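You operate a simulated robot arm through the tools that you are given. There is no shell and no other tool.

The job below is to be done with a simulated robot arm. You get a single attempt, and the scene is never put back.

JOB
Tension the green belt to the figure on its tag.
Fine: belt switch off before the small grey door opens; door shut, then switch on again. Where these are worked on the way, their far stop is far enough and under half their travel is too little: belt switch, small grey door.

It is judged by the outcome, as a careful person would: the job done as asked, and still so three seconds after it is handed in. It fails if anything else is knocked over, pushed out of place, dropped, spilled or broken.

ROBOT AND FRAMES
A 6-joint arm with a two-finger gripper, fixed in place. Base frame: the origin is on the floor under the middle of its stand, x ahead of it, y to its left, z up. Lengths are in mm, angles in degrees, forces in N, time in s.
It reaches about 1572 mm from its shoulder. Its first joint turns from -166.0 to 166.0 degrees. Payload 2.45 kg.
The tool frame sits at the grasp point between the pads (the TCP): z along the fingers, y along the line on which they close. The tips reach 20 mm beyond it. The gripper opens to 140 mm; its body begins 168 mm behind the TCP.
Orientation is told as [roll, pitch, yaw] about the base's x, y, z axes, in that order, counted from this pose: with the fingers straight down and closing along the base's y, the tool's x points along the base's -x, its y along +y and its z along -z.

CONTROLS
- The arm moves only by the tool nudge_tool. Its argument "targets" is a list of rows, each an object of numbers (a shift or turn left out is 0, a gripper value left out holds the last): "hand": the closure, from 0 (fully open) to 1 (shut); "x", "y", "z": the shift along the tool's x, y, z in units of 50 mm (1.0 is 50 mm); "wx", "wy", "wz": the turn, a rotation vector about the tool's x, y, z in units of 8 degrees (1.0 is 8 degrees). In form: [{"hand": .., "x": .., "y": .., "z": .., "wx": .., "wy": .., "wz": ..}, ...]. A call has 1 to 20 rows; each row shifts and turns the commanded pose from where the row before left it, along the tool's axes as they then stand. A call with a number of a shift or a turn outside -1 to 1 is refused whole. Each row takes 0.2 s and may step no farther than 50 mm and 8.6 degrees from the row before; otherwise, or with a gripper value out of range, the whole call is refused. Where a pose cannot be reached the arm comes as near as it can. A force on the tool above 90 N (or 10 N above the force at the start of the call, whichever is more), or a blocked arm, ends the call early, and 0.2 s more pass. Each finger travels about 45 mm/s and halts on what it meets, pressing with about 23 N; the grip force reading is that of the motor and also rises with nothing between the fingers. The clock runs only during rows and for 0.2 s after the last one: add rows that do not move to give the fingers time. The reply holds the time, the measured pose of the TCP, the force on the tool along the base axes, the opening and the grip force, in the units named above and with some noise, with the torque about the TCP (base axes, N m) and any sound that the robot's microphone picked up, and new pictures: "show" is both (left out), scene, wrist or none.
- Cameras (640 x 400 px; columns grow to the right, rows downward): "scene" is fixed at [398.3, 495.7, 1336.5]; the picture's right is [-0.55, -0.83, 0.00], its down [-0.39, 0.26, -0.88] and it looks along [0.74, -0.49, -0.47] (base axes); focal length 314 px, centre (320, 200). "wrist" rides on the gripper at [78, 11, -209] in the tool frame; the picture's right is [-0.14, 0.99, 0.00], its down [-0.92, -0.13, -0.37] and it looks along [-0.37, -0.05, 0.93] (tool axes); focal length 280 px, centre (320, 200). There is no depth. A picture from a camera that has moved, and an enlarged one, comes with that camera's place and axes in the base frame and with its lens. The place of the scene camera against the robot may be out by one fixed shift of up to 25 mm in any direction.
- zoom(camera, box): a new picture of the part [left, top, right, bottom] of that camera's present view, enlarged. The clock stands still meanwhile.
- sign_off(): hands the job in; it is judged then, once.

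Nothing tells you positions but the pictures and the camera data. Unless the task says otherwise, let go and move clear before handing in.

The tools are called after ">>>" by a JSON object that holds its "api" and its "payload". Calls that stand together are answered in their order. nudge_tool: Moves the arm, as the interface text tells. Its arguments: {"type":"object","properties":{"targets":{"type":"array"},"show":{"type":"string","enum":["both","scene","wrist","none"]}},"required":["targets"]} The other tools are called the same way: zoom (camera, box) takes an enlarged picture of a part of a camera's view; sign_off () hands the job in.

At the start:

```text
t: 0.0
tcp_pos: [630.3, -293.8, 1037.0]
tool_rot: [0.0, 0.0, 0.0]
wrist_force: [-0.2, 1.1, -0.8]
ft_torque: [0.05, 0.03, -0.02]
grip_width: 140.1
grip_force: 0.1
```

scene: 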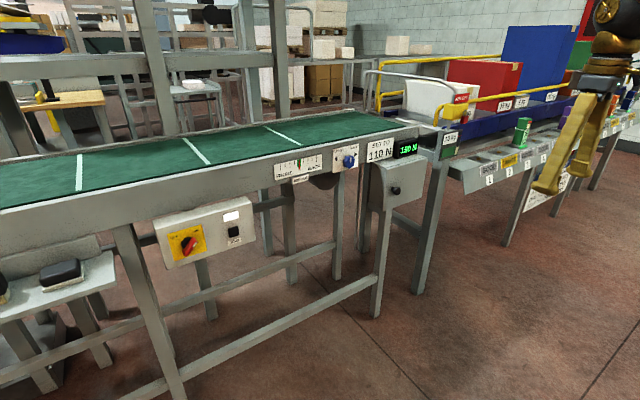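
wrist: 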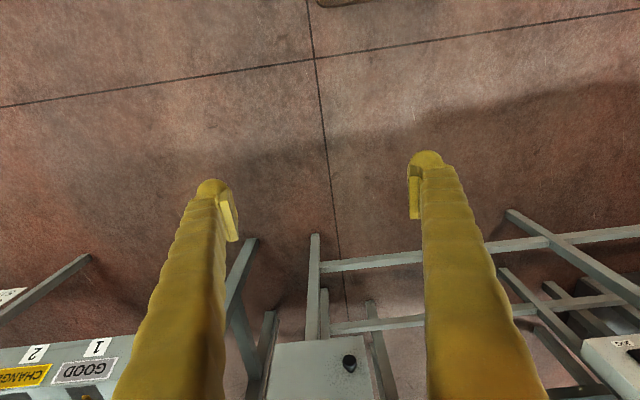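

I see a green conveyor belt with a red rotary switch on a yellow plate, a grey box with a knob, a tag reading about 110 N and a display of 150 N. I'll zoom in on these before moving.

>>> {"api": "zoom", "payload": {"camera": "scene", "box": [340, 120, 460, 220]}}

>>> {"api": "zoom", "payload": {"camera": "scene", "box": [150, 180, 270, 270]}}

>>> {"api": "zoom", "payload": {"camera": "scene", "box": [260, 130, 380, 205]}}

>>> {"api": "zoom", "payload": {"camera": "scene", "box": [430, 60, 640, 220]}}

>>> {"api": "zoom", "payload": {"camera": "wrist", "box": [230, 220, 430, 400]}}

```text
4.00 times, centred on (400, 170) of scene
camera zoom: at [398.3, 495.7, 1336.5], right [-0.55, -0.83, 0.0], down [-0.39, 0.26, -0.88], along [0.74, -0.49, -0.47], focal length 1257 px, centre (0, 320)
```

zoom: 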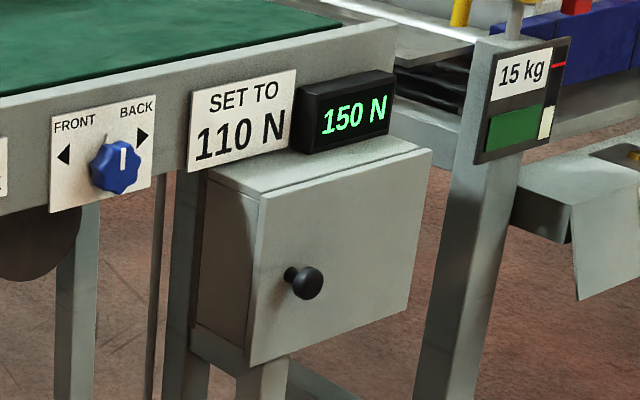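

```text
4.44 times, centred on (210, 225) of scene
camera zoom: at [398.3, 495.7, 1336.5], right [-0.55, -0.83, 0.0], down [-0.39, 0.26, -0.88], along [0.74, -0.49, -0.47], focal length 1396 px, centre (809, 89)
```

zoom: 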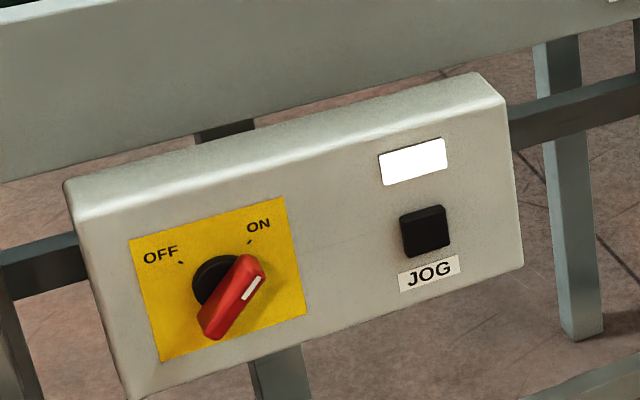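

```text
5.33 times, centred on (320, 168) of scene
camera zoom: at [398.3, 495.7, 1336.5], right [-0.55, -0.83, 0.0], down [-0.39, 0.26, -0.88], along [0.74, -0.49, -0.47], focal length 1676 px, centre (320, 373)
```

zoom: 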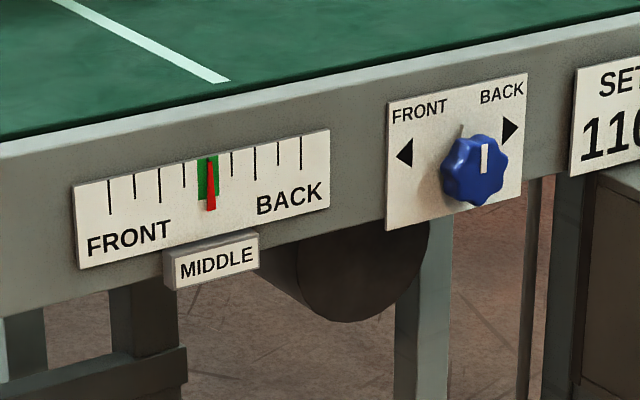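

```text
2.50 times, centred on (535, 140) of scene
camera zoom: at [398.3, 495.7, 1336.5], right [-0.55, -0.83, 0.0], down [-0.39, 0.26, -0.88], along [0.74, -0.49, -0.47], focal length 786 px, centre (-218, 350)
```

zoom: 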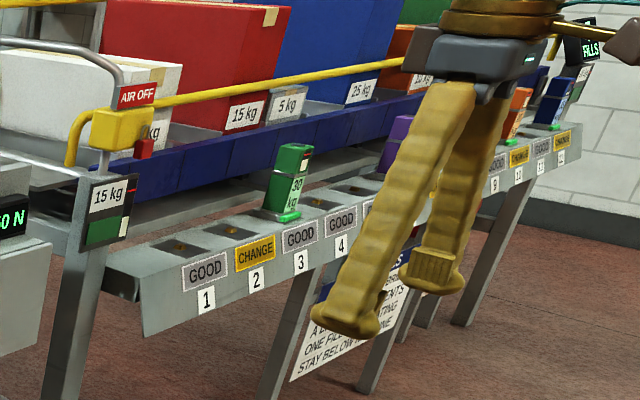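

```text
2.22 times, centred on (330, 310) of wrist
camera zoom: at [553.5, -282.7, 1245.6], right [0.14, 0.99, 0.0], down [0.92, -0.13, 0.37], along [0.37, -0.05, -0.93], focal length 623 px, centre (298, -44)
```

zoom: 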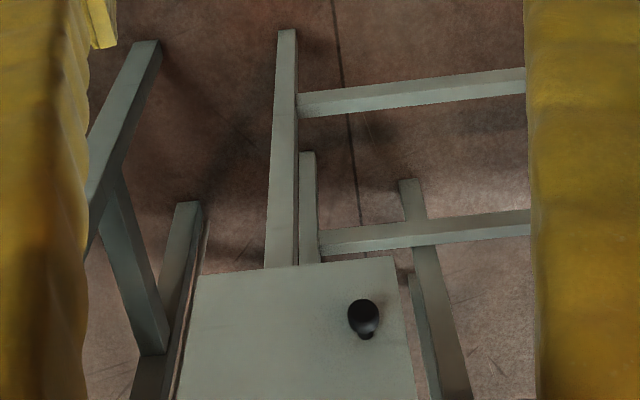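

The door box (knob about x 1094, y -295, z 825) faces the robot. The red ON/OFF switch is farther left, around y 415. First I turn the fingers to point ahead (+x) in free space so I can see the fronts with the wrist camera.

>>> {"api": "nudge_tool", "payload": {"targets": [{"wy": -1}, {"wy": -1}, {"wy": -1}, {"wy": -1}, {"wy": -1}, {"wy": -1}, {"wy": -1}, {"wy": -1}, {"wy": -1}, {"wy": -1}, {"wy": -1}, {"wy": -0.25}]}}

```text
t: 2.6
tcp_pos: [661.2, -325.6, 1051.9]
tool_rot: [-164.3, -90.0, 164.5]
wrist_force: [-0.6, -0.8, 0.2]
ft_torque: [-0.02, 0.01, -0.01]
grip_width: 140.0
grip_force: 0.1
out of reach, approached as far as the arm can: row 10, 11
camera wrist: at [453.6, -315.2, 973.4], right [0.0, 0.99, 0.14], down [-0.37, -0.13, 0.92], along [0.93, -0.05, 0.37], focal length 280 px, centre (320, 200)
```

scene: 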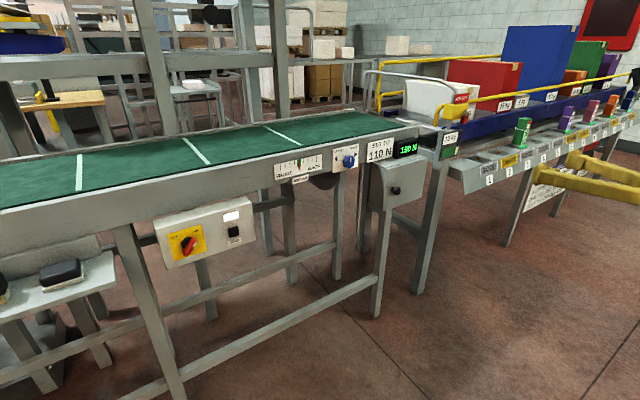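
wrist: 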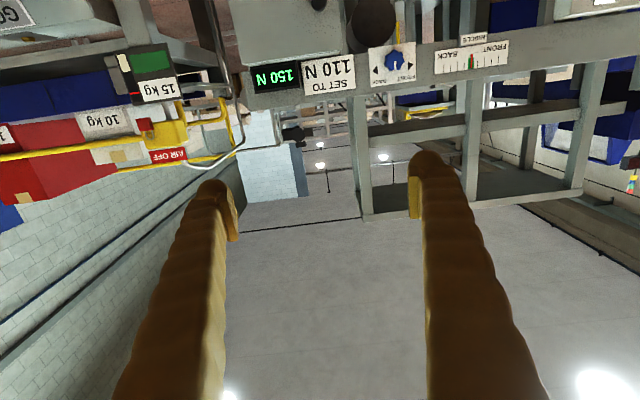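

The fingers now point along +x, with the camera below and the image upside-down. I'll lower the tool and move forward slightly to see the door box and tracking panel straight on.

>>> {"api": "nudge_tool", "payload": {"targets": [{"z": 1, "x": 0.8}, {"z": 1, "x": 0.8}, {"x": 0.8}, {"x": 0.8}, {"x": 0.8}, {"y": 0}]}}

```text
refused: row 1 steps farther than a row can; nothing moved
```

>>> {"api": "nudge_tool", "payload": {"targets": [{"z": 0.7, "x": 0.7}, {"z": 0.7, "x": 0.7}, {"z": 0.6, "x": 0.7}, {"x": 0.9}, {"x": 0.9}, {"y": 0}]}}

```text
t: 4.0
tcp_pos: [795.6, -366.8, 927.1]
tool_rot: [69.4, -87.9, -68.7]
wrist_force: [-1.2, -0.4, 0.2]
ft_torque: [0.0, -0.01, 0.0]
grip_width: 140.0
grip_force: 0.1
out of reach, approached as far as the arm can: row 2, 3, 4, 5
camera wrist: at [586.5, -355.2, 852.9], right [-0.01, 0.99, 0.17], down [-0.35, -0.16, 0.92], along [0.93, -0.05, 0.35], focal length 280 px, centre (320, 200)
```

scene: 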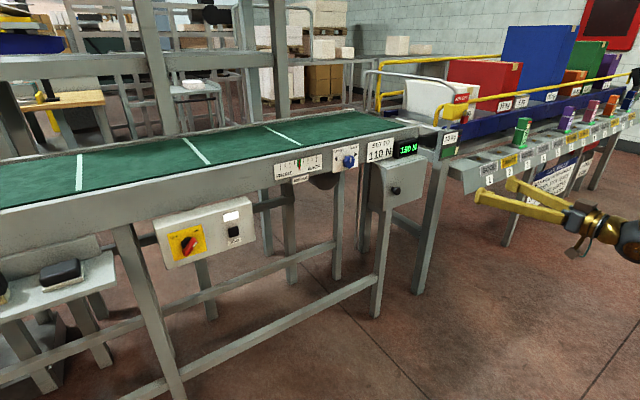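
wrist: 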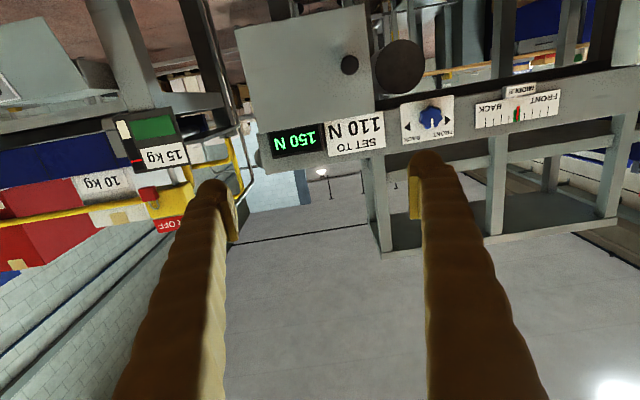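

The arm lags behind the commanded pose, so a joint limit may be close. I'll hold still once to see whether it converges.

>>> {"api": "nudge_tool", "payload": {"targets": [{"x": 0}, {"x": 0}, {"x": 0}], "show": "none"}}

```text
t: 4.8
tcp_pos: [796.1, -366.6, 928.0]
tool_rot: [69.5, -87.9, -68.8]
wrist_force: [-0.2, -0.2, -0.5]
ft_torque: [-0.03, 0.0, 0.0]
grip_width: 140.1
grip_force: 0.1
```

The hold was accepted at the current pose. I'll test small single moves to learn which directions are limited.

>>> {"api": "nudge_tool", "payload": {"targets": [{"y": 0.5}, {"y": 0.5}, {"y": 0.5}, {"y": 0.5}], "show": "none"}}

>>> {"api": "nudge_tool", "payload": {"targets": [{"x": 0.5}, {"x": 0.5}], "show": "none"}}

```text
t: 5.8
tcp_pos: [821.3, -299.1, 979.0]
tool_rot: [70.9, -88.9, -70.5]
wrist_force: [0.0, 0.1, 0.5]
ft_torque: [0.0, 0.01, 0.0]
grip_width: 140.0
grip_force: 0.1
out of reach, approached as far as the arm can: row 1, 2, 3, 4
```

```text
t: 6.4
tcp_pos: [835.2, -316.9, 953.0]
tool_rot: [70.5, -88.7, -69.8]
wrist_force: [-0.3, -0.7, -1.0]
ft_torque: [0.01, -0.04, 0.02]
grip_width: 140.1
grip_force: 0.0
out of reach, approached as far as the arm can: row 1, 2
```

Moving left made the tool rise, so a wrist joint is probably at its stop. I'll try rolling the tool about its own axis, which would also put the camera on top, and see whether that frees it.

>>> {"api": "nudge_tool", "payload": {"targets": [{"wz": 1}, {"wz": 1}, {"wz": 1}, {"wz": 1}], "show": "scene"}}

```text
t: 7.4
tcp_pos: [834.1, -317.6, 953.3]
tool_rot: [90.0, -57.9, -90.0]
wrist_force: [-0.6, -0.5, 0.2]
ft_torque: [0.0, 0.01, 0.0]
grip_width: 139.8
grip_force: 0.1
```

scene: 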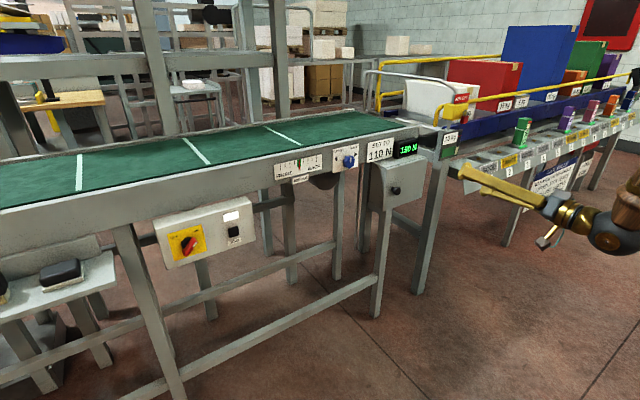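

Rolling works freely. I'll continue to 180 degrees so the camera sits above the gripper.

>>> {"api": "nudge_tool", "payload": {"targets": [{"wz": 1}, {"wz": 1}, {"wz": 1}, {"wz": 1}, {"wz": 1}, {"wz": 1}, {"wz": 1}, {"wz": 1}, {"wz": 1}, {"wz": 1}, {"wz": 1}, {"wz": 1}, {"wz": 1}, {"wz": 1}, {"wz": 1}, {"wz": 1}, {"wz": 1}, {"wz": 1}, {"wz": 0.5}]}}

```text
t: 11.4
tcp_pos: [834.2, -316.5, 953.0]
tool_rot: [-88.0, 89.9, 92.0]
wrist_force: [-0.2, 0.3, -0.5]
ft_torque: [0.01, -0.03, -0.01]
grip_width: 140.1
grip_force: 0.0
camera wrist: at [626.0, -328.1, 1032.2], right [0.0, -0.99, -0.14], down [-0.37, 0.13, -0.92], along [0.93, 0.05, -0.37], focal length 280 px, centre (320, 200)
```

scene: 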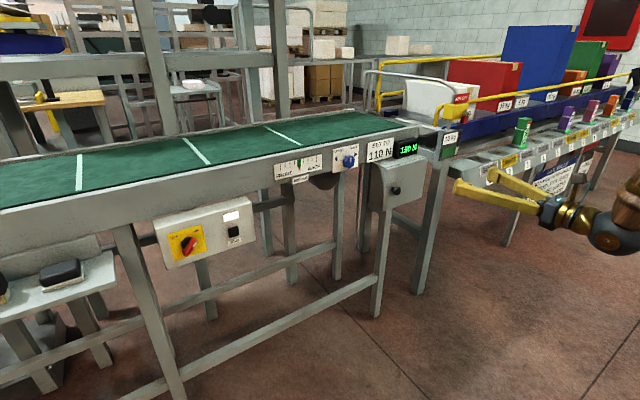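
wrist: 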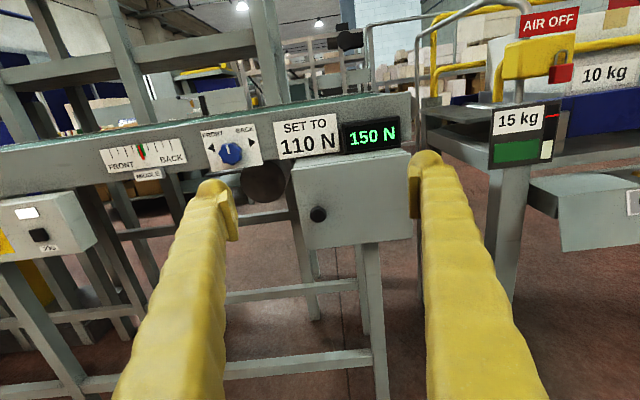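

The camera is now upright and gives a good view. The knob is at about (1093, -295, 819), on the left (+y) side of the door, so the hinge is likely on the right. I'll zoom for details.

>>> {"api": "zoom", "payload": {"camera": "wrist", "box": [270, 90, 430, 260]}}

>>> {"api": "zoom", "payload": {"camera": "wrist", "box": [0, 120, 270, 280]}}

```text
2.35 times, centred on (350, 175) of wrist
camera zoom: at [626.0, -328.1, 1032.2], right [0.0, -0.99, -0.14], down [-0.37, 0.13, -0.92], along [0.93, 0.05, -0.37], focal length 660 px, centre (249, 259)
```

zoom: 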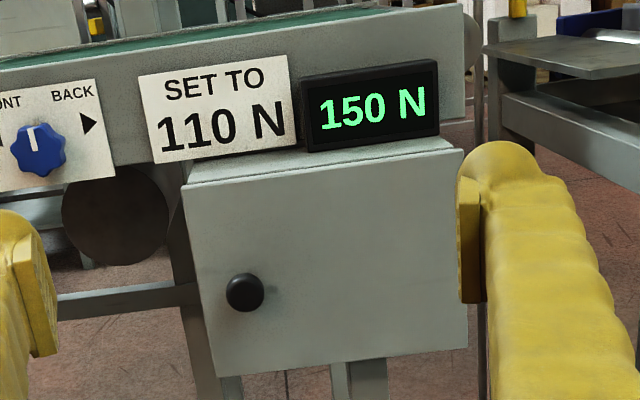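

```text
2.37 times, centred on (135, 200) of wrist
camera zoom: at [626.0, -328.1, 1032.2], right [0.0, -0.99, -0.14], down [-0.37, 0.13, -0.92], along [0.93, 0.05, -0.37], focal length 665 px, centre (758, 200)
```

zoom: 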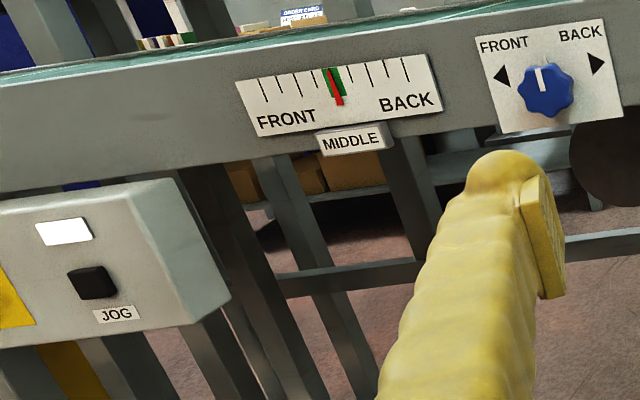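

The switch looks to be around (1135, 408, 827), and it must go OFF first. I'll travel sideways (+y) in clear space, staying well back from the conveyor.

>>> {"api": "nudge_tool", "payload": {"targets": [{"y": -0.9}, {"y": -0.9}, {"y": -0.9}, {"y": -0.9}], "show": "none"}}

```text
t: 12.4
tcp_pos: [833.8, -135.2, 955.5]
tool_rot: [109.5, 90.0, -70.0]
wrist_force: [0.1, -0.4, -0.3]
ft_torque: [0.01, 0.02, -0.04]
grip_width: 140.1
grip_force: 0.1
```

That moves freely now. I'll continue left and down toward the switch panel.

>>> {"api": "nudge_tool", "payload": {"targets": [{"y": -0.9, "x": -0.2}, {"y": -0.9, "x": -0.2}, {"y": -0.9, "x": -0.2}, {"y": -0.9, "x": -0.2}, {"y": -0.9, "x": -0.2}, {"y": -0.9, "x": -0.2}, {"y": -0.9, "x": -0.2}, {"y": -0.9, "x": -0.2}, {"y": -0.9, "x": -0.2}, {"y": -0.9, "x": -0.2}, {"y": -0.9, "x": -0.2}]}}

```text
t: 14.8
tcp_pos: [793.6, -1.0, 828.7]
tool_rot: [173.6, 89.5, 2.4]
wrist_force: [-0.4, -0.4, 0.6]
ft_torque: [-0.04, 0.01, -0.03]
grip_width: 139.9
grip_force: 0.1
out of reach, approached as far as the arm can: row 1, 2, 3, 4, 5, 6, 7, 8, 9, 10, 11
camera wrist: at [587.9, -45.7, 903.3], right [0.16, -0.98, -0.14], down [-0.38, 0.07, -0.92], along [0.91, 0.2, -0.36], focal length 280 px, centre (320, 200)
```

scene: 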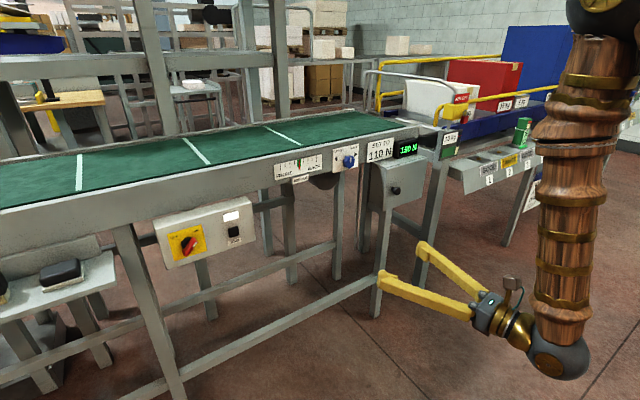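
wrist: 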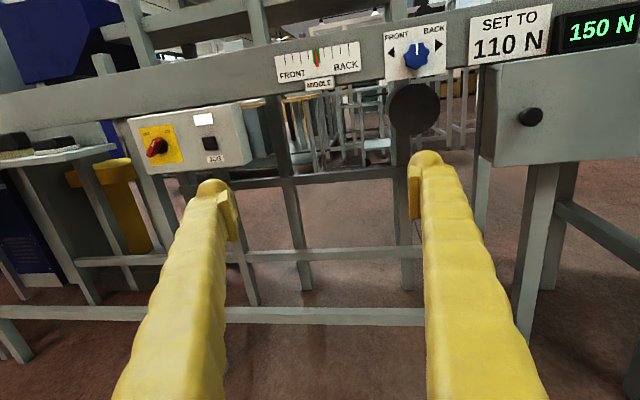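

The forearm hangs down from a high elbow, so it needs more reach (larger x) for a level tool. I'll go forward a bit, straighten the yaw, then continue left.

>>> {"api": "nudge_tool", "payload": {"targets": [{"z": 0.9}, {"z": 0.9}, {"z": 0.6, "wx": -0.6}, {"z": 0.4, "wx": -0.56}, {"y": 0}], "show": "none"}}

```text
t: 16.0
tcp_pos: [894.2, -32.5, 827.0]
tool_rot: [177.8, 89.6, 5.8]
wrist_force: [-0.3, -0.2, 0.2]
ft_torque: [-0.01, 0.0, -0.02]
grip_width: 140.0
grip_force: 0.0
out of reach, approached as far as the arm can: row 1, 2, 3, 4
```

Still at a limit. I'll look at the present posture.

>>> {"api": "nudge_tool", "payload": {"targets": [{"x": 0.6}, {"x": 0.6}, {"x": 0.6}]}}

```text
t: 16.8
tcp_pos: [893.9, -32.4, 916.1]
tool_rot: [176.9, 89.6, 5.0]
wrist_force: [-0.6, 0.8, -0.2]
ft_torque: [0.0, 0.01, -0.01]
grip_width: 139.8
grip_force: 0.1
camera wrist: at [688.2, -73.1, 992.5], right [0.14, -0.98, -0.14], down [-0.38, 0.08, -0.92], along [0.92, 0.18, -0.36], focal length 280 px, centre (320, 200)
```

scene: 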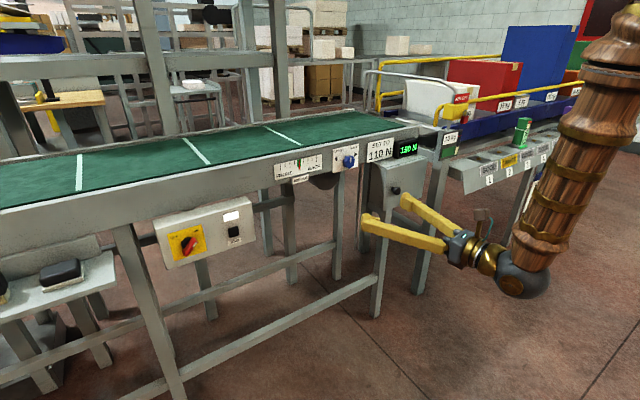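
wrist: 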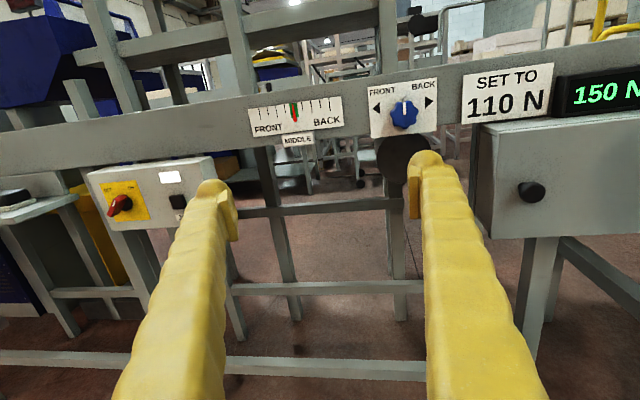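

Raising was accepted. I'll test the yaw correction alone now, then a sideways step.

>>> {"api": "nudge_tool", "payload": {"targets": [{"wx": -0.5}, {"wx": -0.5}], "show": "none"}}

>>> {"api": "nudge_tool", "payload": {"targets": [{"z": 0.5}, {"z": 0.5}], "show": "none"}}

>>> {"api": "nudge_tool", "payload": {"targets": [{"wx": -0.2}], "show": "wrist"}}

```text
t: 17.4
tcp_pos: [893.6, -32.9, 916.4]
tool_rot: [177.5, 89.6, 5.7]
wrist_force: [-0.5, -0.6, -0.3]
ft_torque: [-0.03, 0.01, 0.01]
grip_width: 140.1
grip_force: 0.1
out of reach, approached as far as the arm can: row 1, 2
```

```text
t: 18.0
tcp_pos: [942.9, -27.4, 917.0]
tool_rot: [177.7, 89.6, 6.5]
wrist_force: [0.4, -0.6, 0.0]
ft_torque: [-0.01, 0.01, 0.02]
grip_width: 140.0
grip_force: 0.0
```

```text
t: 18.4
tcp_pos: [942.3, -28.0, 915.3]
tool_rot: [177.4, 89.6, 6.1]
wrist_force: [-0.1, 0.1, 0.3]
ft_torque: [0.0, 0.0, -0.04]
grip_width: 140.0
grip_force: 0.1
camera wrist: at [737.5, -70.5, 993.3], right [0.15, -0.98, -0.14], down [-0.38, 0.07, -0.92], along [0.91, 0.19, -0.36], focal length 280 px, centre (320, 200)
```

wrist: 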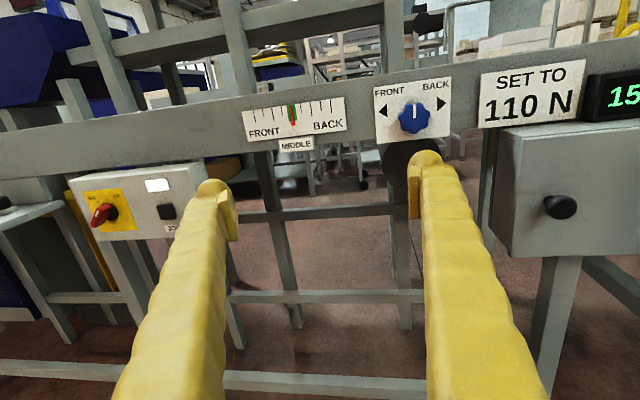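

The wrist seems to be in a poor joint branch: it went around to one side when I tilted up off-centre. I'll tilt the fingers back down, centre at y = 0 with zero yaw, and tilt up again in the arm's own plane.

>>> {"api": "nudge_tool", "payload": {"targets": [{"wy": -1}, {"wy": -1}, {"wy": -1}, {"wy": -1}, {"wy": -1}, {"wy": -1}, {"wy": -1}, {"wy": -1}, {"wy": -1}, {"wy": -1}, {"wy": -1}, {"wy": -0.25}]}}

```text
t: 21.0
tcp_pos: [943.8, -13.6, 919.1]
tool_rot: [-2.7, 11.7, -171.7]
wrist_force: [0.2, 0.4, 0.3]
ft_torque: [-0.01, -0.01, 0.0]
grip_width: 139.9
grip_force: 0.1
out of reach, approached as far as the arm can: row 1, 7, 8, 9
camera wrist: at [980.7, -29.7, 1137.7], right [0.02, -1.0, -0.07], down [-0.98, -0.03, 0.18], along [-0.18, 0.07, -0.98], focal length 280 px, centre (320, 200)
```

scene: 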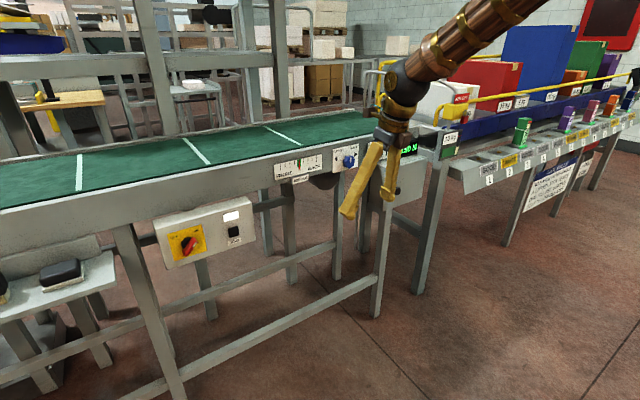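
wrist: 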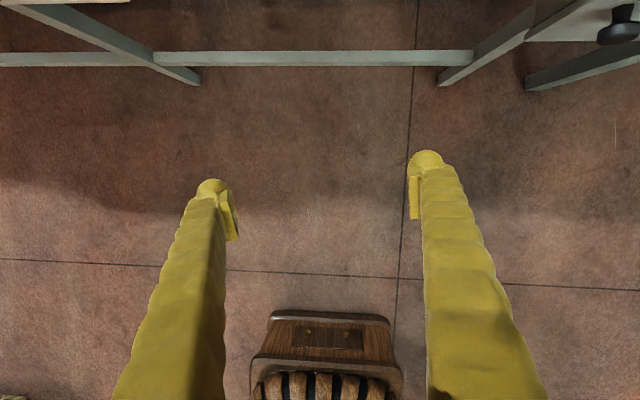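

The tool is nearly straight down again. I'll square it up exactly (yaw 180, no tilt, y = 0) before tilting up in-plane.

>>> {"api": "nudge_tool", "payload": {"targets": [{"wy": -0.73, "wz": 0.52}, {"wy": -0.73, "wz": 0.52, "y": -0.27}, {"wx": 0.34, "z": 0}, {"y": 0}], "show": "none"}}

```text
t: 22.0
tcp_pos: [940.9, -14.4, 916.5]
tool_rot: [-6.3, -0.5, -179.4]
wrist_force: [-0.6, -0.3, 0.2]
ft_torque: [-0.01, 0.02, -0.02]
grip_width: 140.2
grip_force: 0.0
out of reach, approached as far as the arm can: row 2
```

My roll correction had the wrong sign. I'll fix it and check whether exactly straight down is reachable here.

>>> {"api": "nudge_tool", "payload": {"targets": [{"wx": -0.4}, {"wx": -0.39}, {"y": 0}], "show": "none"}}

```text
t: 22.8
tcp_pos: [938.5, -24.5, 914.8]
tool_rot: [-4.3, -0.1, -178.2]
wrist_force: [-1.1, 0.2, 0.0]
ft_torque: [-0.02, 0.0, 0.01]
grip_width: 140.0
grip_force: 0.1
out of reach, approached as far as the arm can: row 1, 2
```

Now I suspect the last joint is near its stop because of the 180 degree roll. I'll undo that roll here with the tool pointing down.

>>> {"api": "nudge_tool", "payload": {"targets": [{"wz": -1}, {"wz": -1}, {"wz": -1}, {"wz": -1}, {"wz": -1}, {"wz": -1}, {"wz": -1}, {"wz": -1}, {"wz": -1}, {"wz": -1}, {"wz": -1}, {"wz": -1}, {"wz": -1}, {"wz": -1}, {"wz": -1}, {"wz": -1}, {"wz": -1}, {"wz": -1}, {"wz": -1}, {"wz": -1}], "show": "none"}}

>>> {"api": "nudge_tool", "payload": {"targets": [{"wz": -1}, {"wz": -1}, {"wz": -0.2}], "show": "scene"}}

```text
t: 27.0
tcp_pos: [937.5, -25.3, 913.4]
tool_rot: [4.0, 1.5, -18.1]
wrist_force: [0.1, -0.9, -0.4]
ft_torque: [-0.03, 0.03, -0.03]
grip_width: 140.0
grip_force: 0.1
```

```text
t: 27.8
tcp_pos: [938.3, -24.7, 916.5]
tool_rot: [4.3, 0.3, -0.5]
wrist_force: [-0.2, 0.5, 0.3]
ft_torque: [-0.05, 0.02, 0.0]
grip_width: 140.3
grip_force: 0.1
```

scene: 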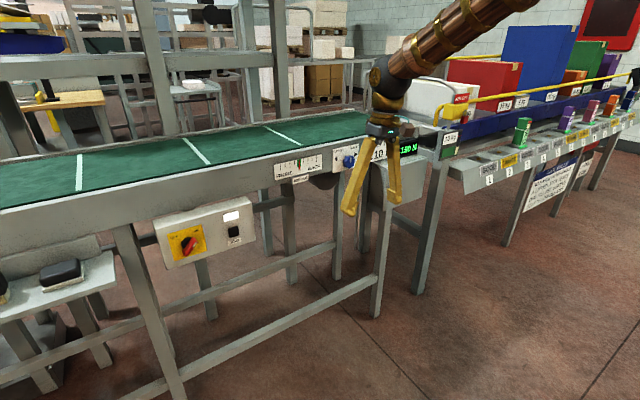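

I'll square the remaining lean and centre on y = 0.

>>> {"api": "nudge_tool", "payload": {"targets": [{"wx": 0.54}, {"y": 0.5}, {"y": 0}], "show": "none"}}

```text
t: 28.6
tcp_pos: [938.1, -0.1, 916.0]
tool_rot: [-0.2, 0.3, -0.5]
wrist_force: [0.5, 0.4, 0.3]
ft_torque: [0.0, 0.01, 0.0]
grip_width: 139.8
grip_force: 0.1
```

Squared exactly, so the last joint's stop was the problem. I'll now tilt up within the arm's plane.

>>> {"api": "nudge_tool", "payload": {"targets": [{"wy": -1}, {"wy": -1}, {"wy": -1}, {"wy": -1}, {"wy": -1}, {"wy": -1}, {"wy": -1}, {"wy": -1}, {"wy": -1}, {"wy": -1}, {"wy": -1}, {"wy": -0.25}]}}

```text
t: 31.2
tcp_pos: [939.2, 4.4, 916.1]
tool_rot: [-13.2, -89.8, 12.7]
wrist_force: [0.3, 0.4, 0.1]
ft_torque: [-0.01, 0.0, -0.01]
grip_width: 140.0
grip_force: 0.1
out of reach, approached as far as the arm can: row 5
camera wrist: at [730.3, 17.5, 837.8], right [0.01, 0.99, 0.14], down [-0.37, -0.12, 0.92], along [0.93, -0.06, 0.36], focal length 280 px, centre (320, 200)
```

scene: 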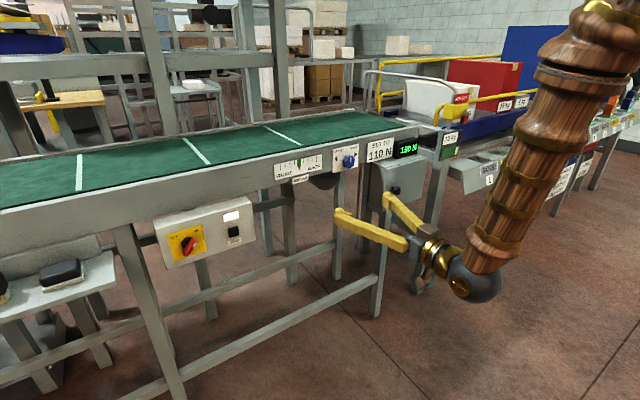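
wrist: 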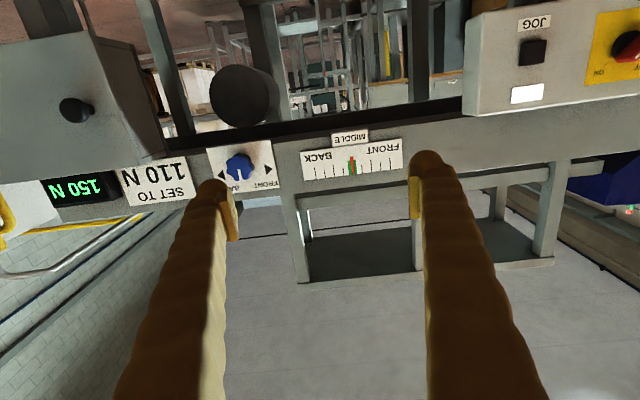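

Level and pointing +x at y = 0. I'll now move left (+y) toward the switch and check for limits.

>>> {"api": "nudge_tool", "payload": {"targets": [{"y": 0.9}, {"y": 0.9}, {"y": 0.9}, {"y": 0.9}, {"y": 0.9}, {"y": 0.9}], "show": "none"}}

```text
t: 32.6
tcp_pos: [941.8, 275.3, 914.8]
tool_rot: [-12.3, -89.7, 11.5]
wrist_force: [-0.2, -0.7, 1.1]
ft_torque: [0.0, 0.02, -0.02]
grip_width: 139.9
grip_force: 0.1
```

No limits now. I'll continue to in front of the switch (y ≈ 405, z ≈ 830).

>>> {"api": "nudge_tool", "payload": {"targets": [{"y": 0.66, "x": 0.42}, {"y": 0.66, "x": 0.42}, {"y": 0.66, "x": 0.42}, {"y": 0.66, "x": 0.42}, {"y": 0}]}}

```text
t: 33.8
tcp_pos: [942.6, 407.4, 830.0]
tool_rot: [-12.3, -89.7, 11.9]
wrist_force: [0.7, 0.0, -0.1]
ft_torque: [-0.02, -0.02, 0.01]
grip_width: 139.8
grip_force: 0.1
camera wrist: at [734.4, 419.9, 752.5], right [0.01, 0.99, 0.14], down [-0.37, -0.12, 0.92], along [0.93, -0.06, 0.36], focal length 280 px, centre (320, 200)
```

scene: 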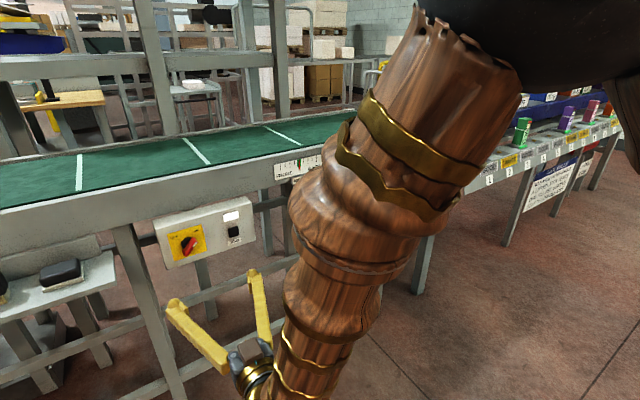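
wrist: 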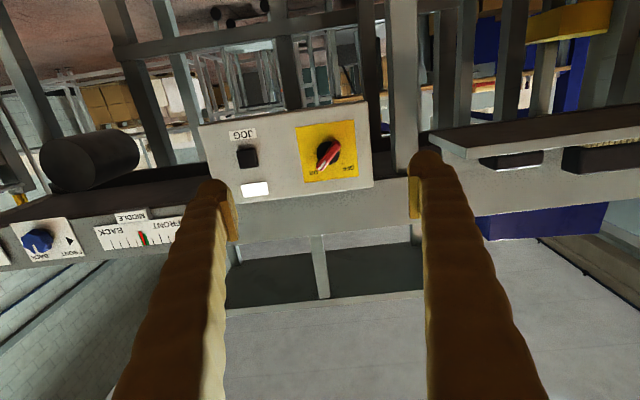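

The switch is nearly straight ahead at about (1135, 415, 839), and the panel face is at about x 1150. I'll zoom to see its handle.

>>> {"api": "zoom", "payload": {"camera": "wrist", "box": [285, 115, 375, 190]}}

>>> {"api": "zoom", "payload": {"camera": "scene", "box": [150, 205, 250, 275]}}

```text
5.33 times, centred on (330, 152) of wrist
camera zoom: at [734.4, 419.9, 752.5], right [0.01, 0.99, 0.14], down [-0.37, -0.12, 0.92], along [0.93, -0.06, 0.36], focal length 1495 px, centre (267, 453)
```

zoom: 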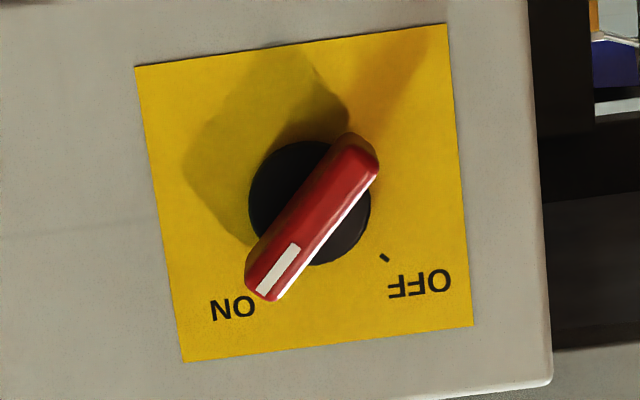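

```text
5.71 times, centred on (200, 240) of scene
camera zoom: at [398.3, 495.7, 1336.5], right [-0.55, -0.83, 0.0], down [-0.39, 0.26, -0.88], along [0.74, -0.49, -0.47], focal length 1796 px, centre (1006, -29)
```

zoom: 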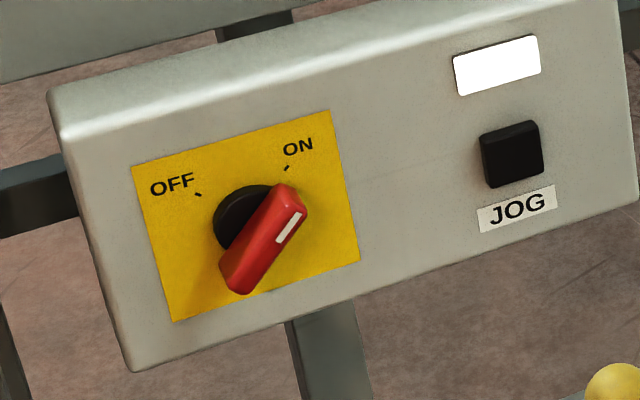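

The switch handle points to ON (up-right); OFF is 90° counter-clockwise from there. I'll align with its axis at about (y 415, z 839), roll 45° so the fingers straddle the bar, and part-close the gripper.

>>> {"api": "nudge_tool", "payload": {"targets": [{"y": 0.16, "x": -0.18, "hand": 0.55}, {"wz": 0.94}, {"wz": 0.94}, {"wz": 0.94}, {"wz": 0.94}, {"wz": 0.94}, {"wz": 0.93}, {"z": 0.8}, {"z": 0.8}]}}

```text
t: 35.8
tcp_pos: [1022.9, 413.8, 840.2]
tool_rot: [89.5, -45.1, -90.3]
wrist_force: [-0.5, -0.4, -0.7]
ft_torque: [0.03, -0.02, -0.02]
grip_width: 62.8
grip_force: 0.1
camera wrist: at [814.7, 479.7, 792.8], right [0.01, 0.6, 0.8], down [-0.37, -0.74, 0.56], along [0.93, -0.3, 0.22], focal length 280 px, centre (320, 200)
```

scene: 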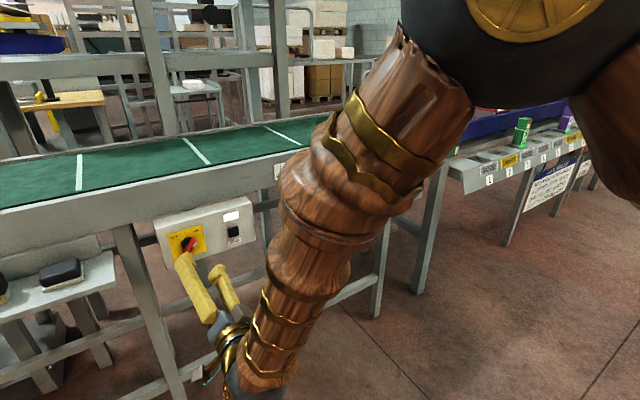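
wrist: 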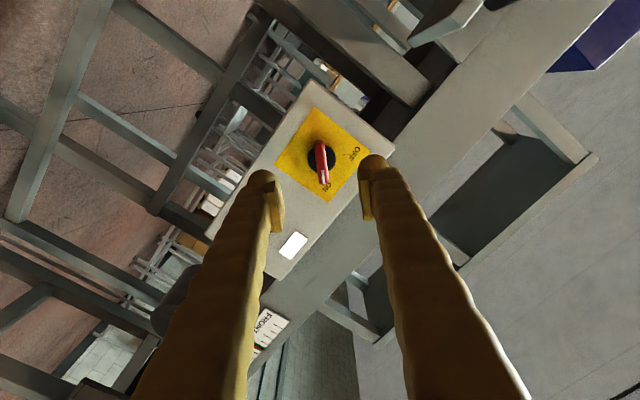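

The handle is centred between the fingers. I'll advance to straddle the bar, stopping short of the panel.

>>> {"api": "nudge_tool", "payload": {"targets": [{"z": 0.6}, {"z": 0.6}, {"z": 0.4}, {"z": 0.2}]}}

```text
t: 36.8
tcp_pos: [1114.1, 413.1, 838.1]
tool_rot: [89.6, -45.0, -90.2]
wrist_force: [0.1, 0.3, 0.1]
ft_torque: [0.0, 0.01, 0.0]
grip_width: 62.9
grip_force: 0.1
camera wrist: at [905.1, 477.8, 791.9], right [0.01, 0.6, 0.8], down [-0.37, -0.74, 0.56], along [0.93, -0.3, 0.22], focal length 280 px, centre (320, 200)
```

scene: 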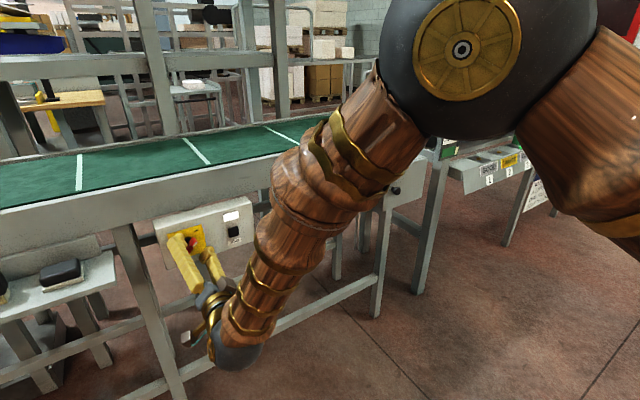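
wrist: 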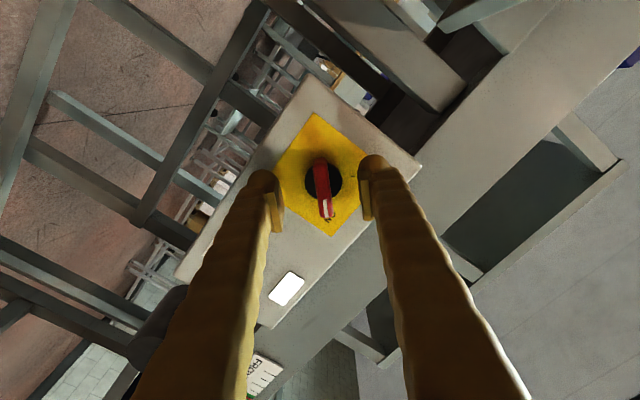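

>>> {"api": "zoom", "payload": {"camera": "wrist", "box": [240, 110, 400, 250]}}

>>> {"api": "zoom", "payload": {"camera": "scene", "box": [150, 205, 250, 300]}}

```text
2.86 times, centred on (320, 180) of wrist
camera zoom: at [905.1, 477.8, 791.9], right [0.01, 0.6, 0.8], down [-0.37, -0.74, 0.56], along [0.93, -0.3, 0.22], focal length 801 px, centre (320, 257)
```

zoom: 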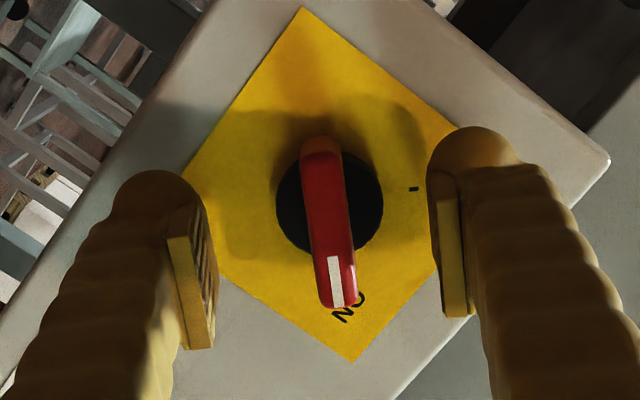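

```text
4.21 times, centred on (200, 252) of scene
camera zoom: at [398.3, 495.7, 1336.5], right [-0.55, -0.83, 0.0], down [-0.39, 0.26, -0.88], along [0.74, -0.49, -0.47], focal length 1323 px, centre (825, -21)
```

zoom: 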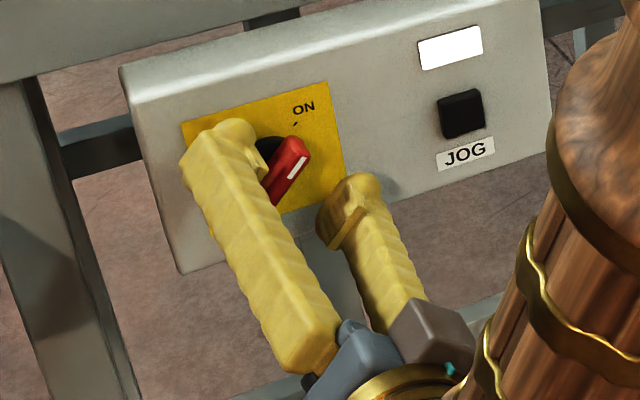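

The bar is well centred between the pads. I'll go 4 mm deeper and close gently.

>>> {"api": "nudge_tool", "payload": {"targets": [{"z": 0.08, "y": 0.03}, {"hand": 1}, {"hand": 1}, {"hand": 1}, {"hand": 1}, {"hand": 1}]}}

```text
t: 38.2
tcp_pos: [1117.0, 414.6, 840.0]
tool_rot: [89.8, -44.9, -90.3]
wrist_force: [8.7, 11.4, 5.3]
ft_torque: [0.01, -0.03, 0.15]
grip_width: 11.2
grip_force: 38.1
camera wrist: at [908.8, 479.7, 793.6], right [0.01, 0.6, 0.8], down [-0.37, -0.74, 0.56], along [0.93, -0.3, 0.22], focal length 280 px, centre (320, 200)
```

scene: 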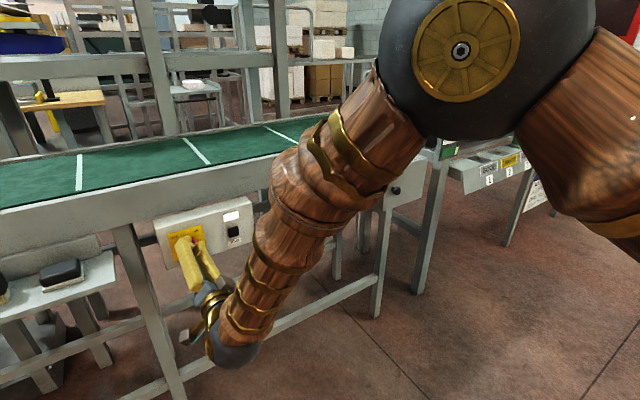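
wrist: 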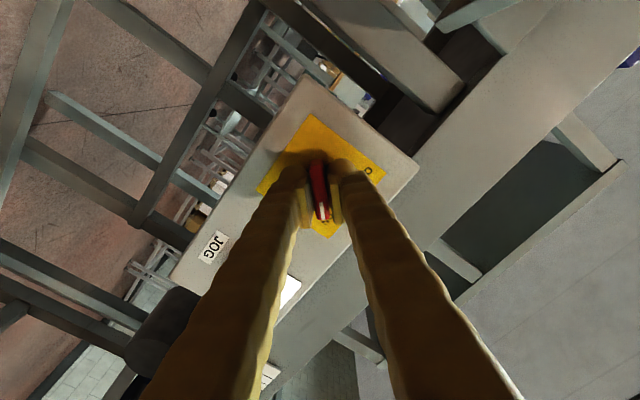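

The bar is gripped at 11 mm. I'll turn it counter-clockwise (negative about the tool's axis) toward OFF.

>>> {"api": "nudge_tool", "payload": {"targets": [{"wz": -0.8}, {"wz": -0.8}, {"wz": -0.8}, {"wz": -0.8}, {"wz": -0.8}]}}

```text
t: 39.4
tcp_pos: [1117.4, 414.7, 841.0]
tool_rot: [89.1, -77.1, -89.7]
wrist_force: [16.2, 29.3, 15.6]
ft_torque: [0.08, -0.28, 0.26]
grip_width: 11.2
grip_force: 38.6
camera wrist: at [908.3, 444.9, 767.5], right [0.01, 0.93, 0.35], down [-0.37, -0.33, 0.87], along [0.93, -0.14, 0.34], focal length 280 px, centre (320, 200)
```

scene: 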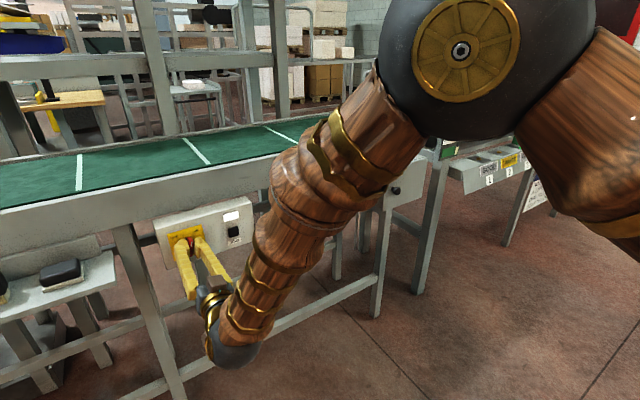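
wrist: 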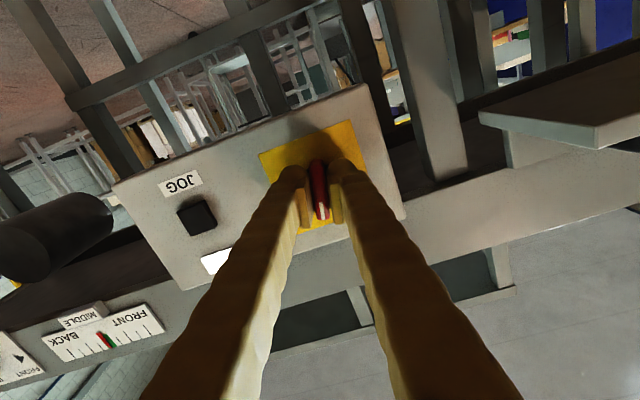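

The switch is turning. There's some side load from a slight off-axis error, so I'll shift about 2 mm with it and continue.

>>> {"api": "nudge_tool", "payload": {"targets": [{"y": 0.05, "x": -0.01, "z": 0.02}, {"wz": -0.8}, {"wz": -0.8}, {"wz": -0.8}, {"wz": -0.8}]}}

```text
t: 40.6
tcp_pos: [1116.4, 417.0, 840.3]
tool_rot: [-88.5, -77.3, 88.0]
wrist_force: [-26.7, -10.9, 10.5]
ft_torque: [-0.02, -0.25, -0.06]
grip_width: 11.0
grip_force: 38.2
camera wrist: at [908.8, 411.3, 762.6], right [0.01, 1.0, -0.08], down [-0.36, 0.08, 0.93], along [0.93, 0.02, 0.36], focal length 280 px, centre (320, 200)
```

scene: 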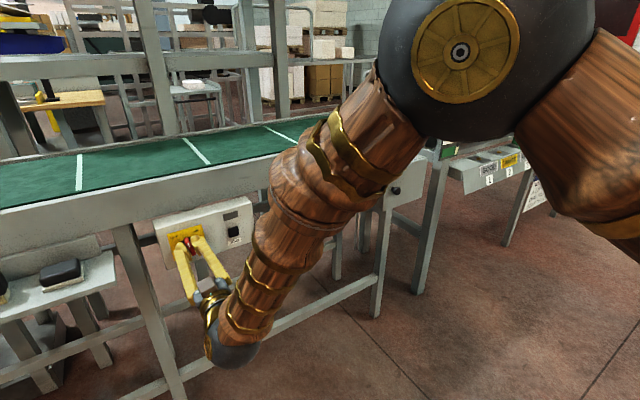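
wrist: 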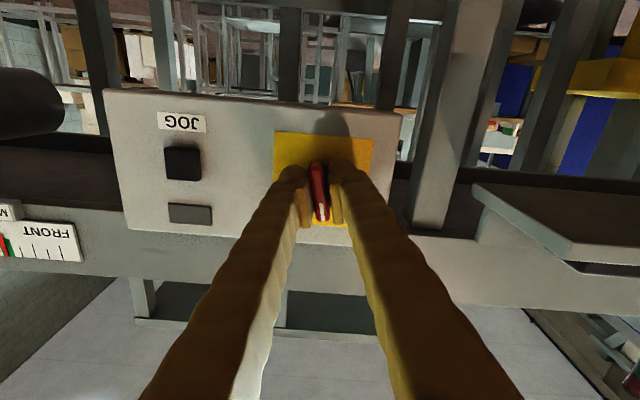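

The lamp went dark, so the switch is passing to off. I'll continue turning to the far stop.

>>> {"api": "nudge_tool", "payload": {"targets": [{"wz": -0.8}, {"wz": -0.8}, {"wz": -0.8}, {"wz": -0.8}], "show": "wrist"}}

```text
t: 41.6
tcp_pos: [1118.0, 415.4, 838.9]
tool_rot: [-89.5, -51.7, 88.9]
wrist_force: [-18.3, -20.5, -0.4]
ft_torque: [-0.11, 0.01, -0.24]
grip_width: 10.9
grip_force: 38.9
camera wrist: at [908.6, 377.9, 773.2], right [0.01, 0.86, -0.51], down [-0.36, 0.47, 0.8], along [0.93, 0.18, 0.31], focal length 280 px, centre (320, 200)
```

wrist: 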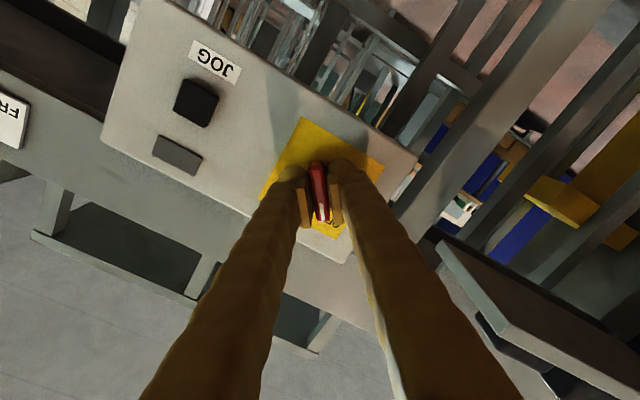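

About 7° remain. I'll finish the turn in small steps.

>>> {"api": "nudge_tool", "payload": {"targets": [{"wz": -0.4}, {"wz": -0.4}, {"wz": -0.2}], "show": "wrist"}}

```text
t: 42.4
tcp_pos: [1117.3, 415.3, 840.0]
tool_rot: [-89.4, -43.7, 89.0]
wrist_force: [-13.0, -27.6, -8.6]
ft_torque: [0.63, 0.22, -0.44]
grip_width: 11.1
grip_force: 38.6
camera wrist: at [908.6, 369.0, 779.5], right [0.01, 0.78, -0.62], down [-0.36, 0.58, 0.73], along [0.93, 0.22, 0.28], focal length 280 px, centre (320, 200)
```

wrist: 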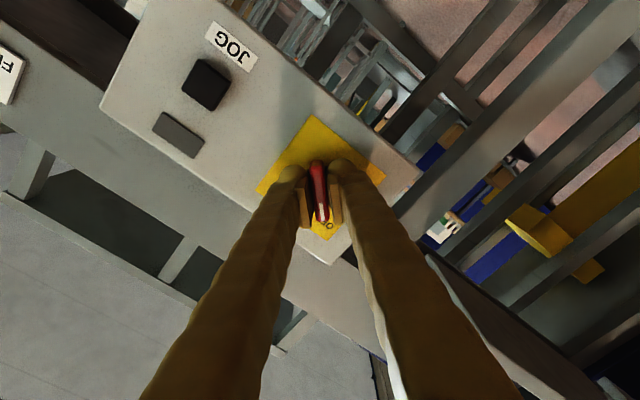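

Torque rises at about 46°, so the OFF stop is reached. I'll open the fingers and back straight off.

>>> {"api": "nudge_tool", "payload": {"targets": [{"hand": 0.55}, {"hand": 0.55}, {"hand": 0.55}, {"hand": 0.55}, {"z": -0.6}, {"z": -0.8}, {"z": -0.9}, {"z": -0.9}]}}

```text
t: 44.2
tcp_pos: [955.4, 417.4, 841.5]
tool_rot: [-89.7, -43.7, 89.2]
wrist_force: [-0.9, 0.1, -0.4]
ft_torque: [0.01, 0.0, -0.02]
grip_width: 63.1
grip_force: 0.0
camera wrist: at [746.7, 370.7, 780.1], right [0.01, 0.78, -0.62], down [-0.36, 0.58, 0.73], along [0.93, 0.22, 0.28], focal length 280 px, centre (320, 200)
```

scene: 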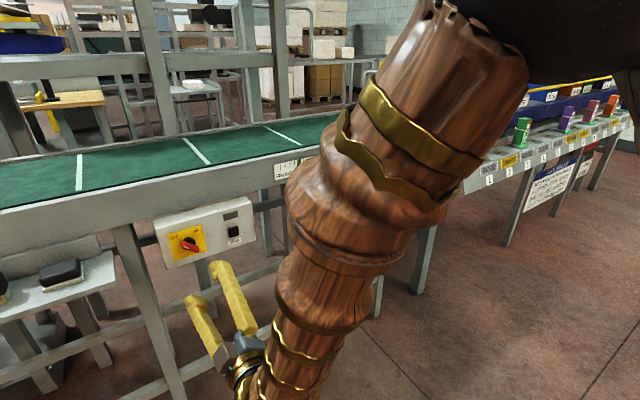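
wrist: 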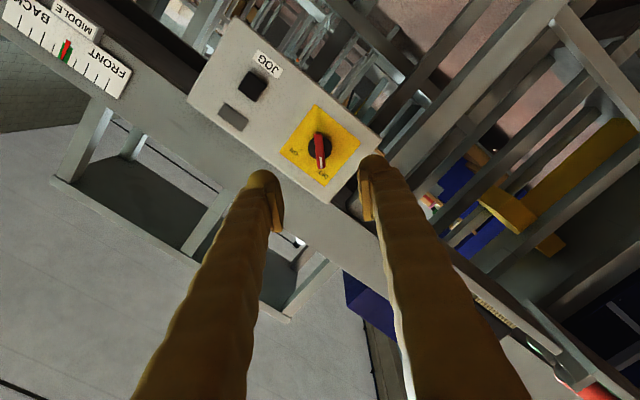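

>>> {"api": "zoom", "payload": {"camera": "scene", "box": [150, 190, 260, 270]}}

```text
5.00 times, centred on (205, 230) of scene
camera zoom: at [398.3, 495.7, 1336.5], right [-0.55, -0.83, 0.0], down [-0.39, 0.26, -0.88], along [0.74, -0.49, -0.47], focal length 1571 px, centre (895, 50)
```

zoom: 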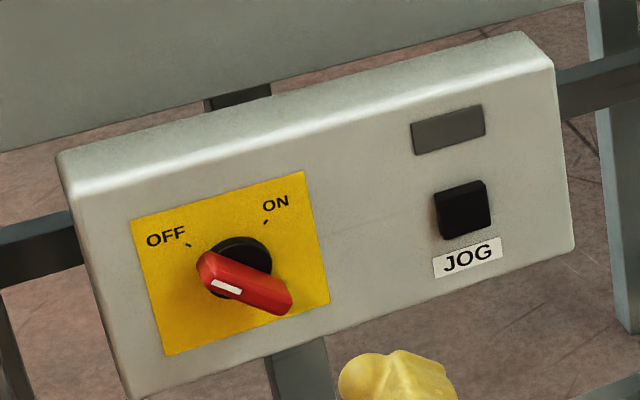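

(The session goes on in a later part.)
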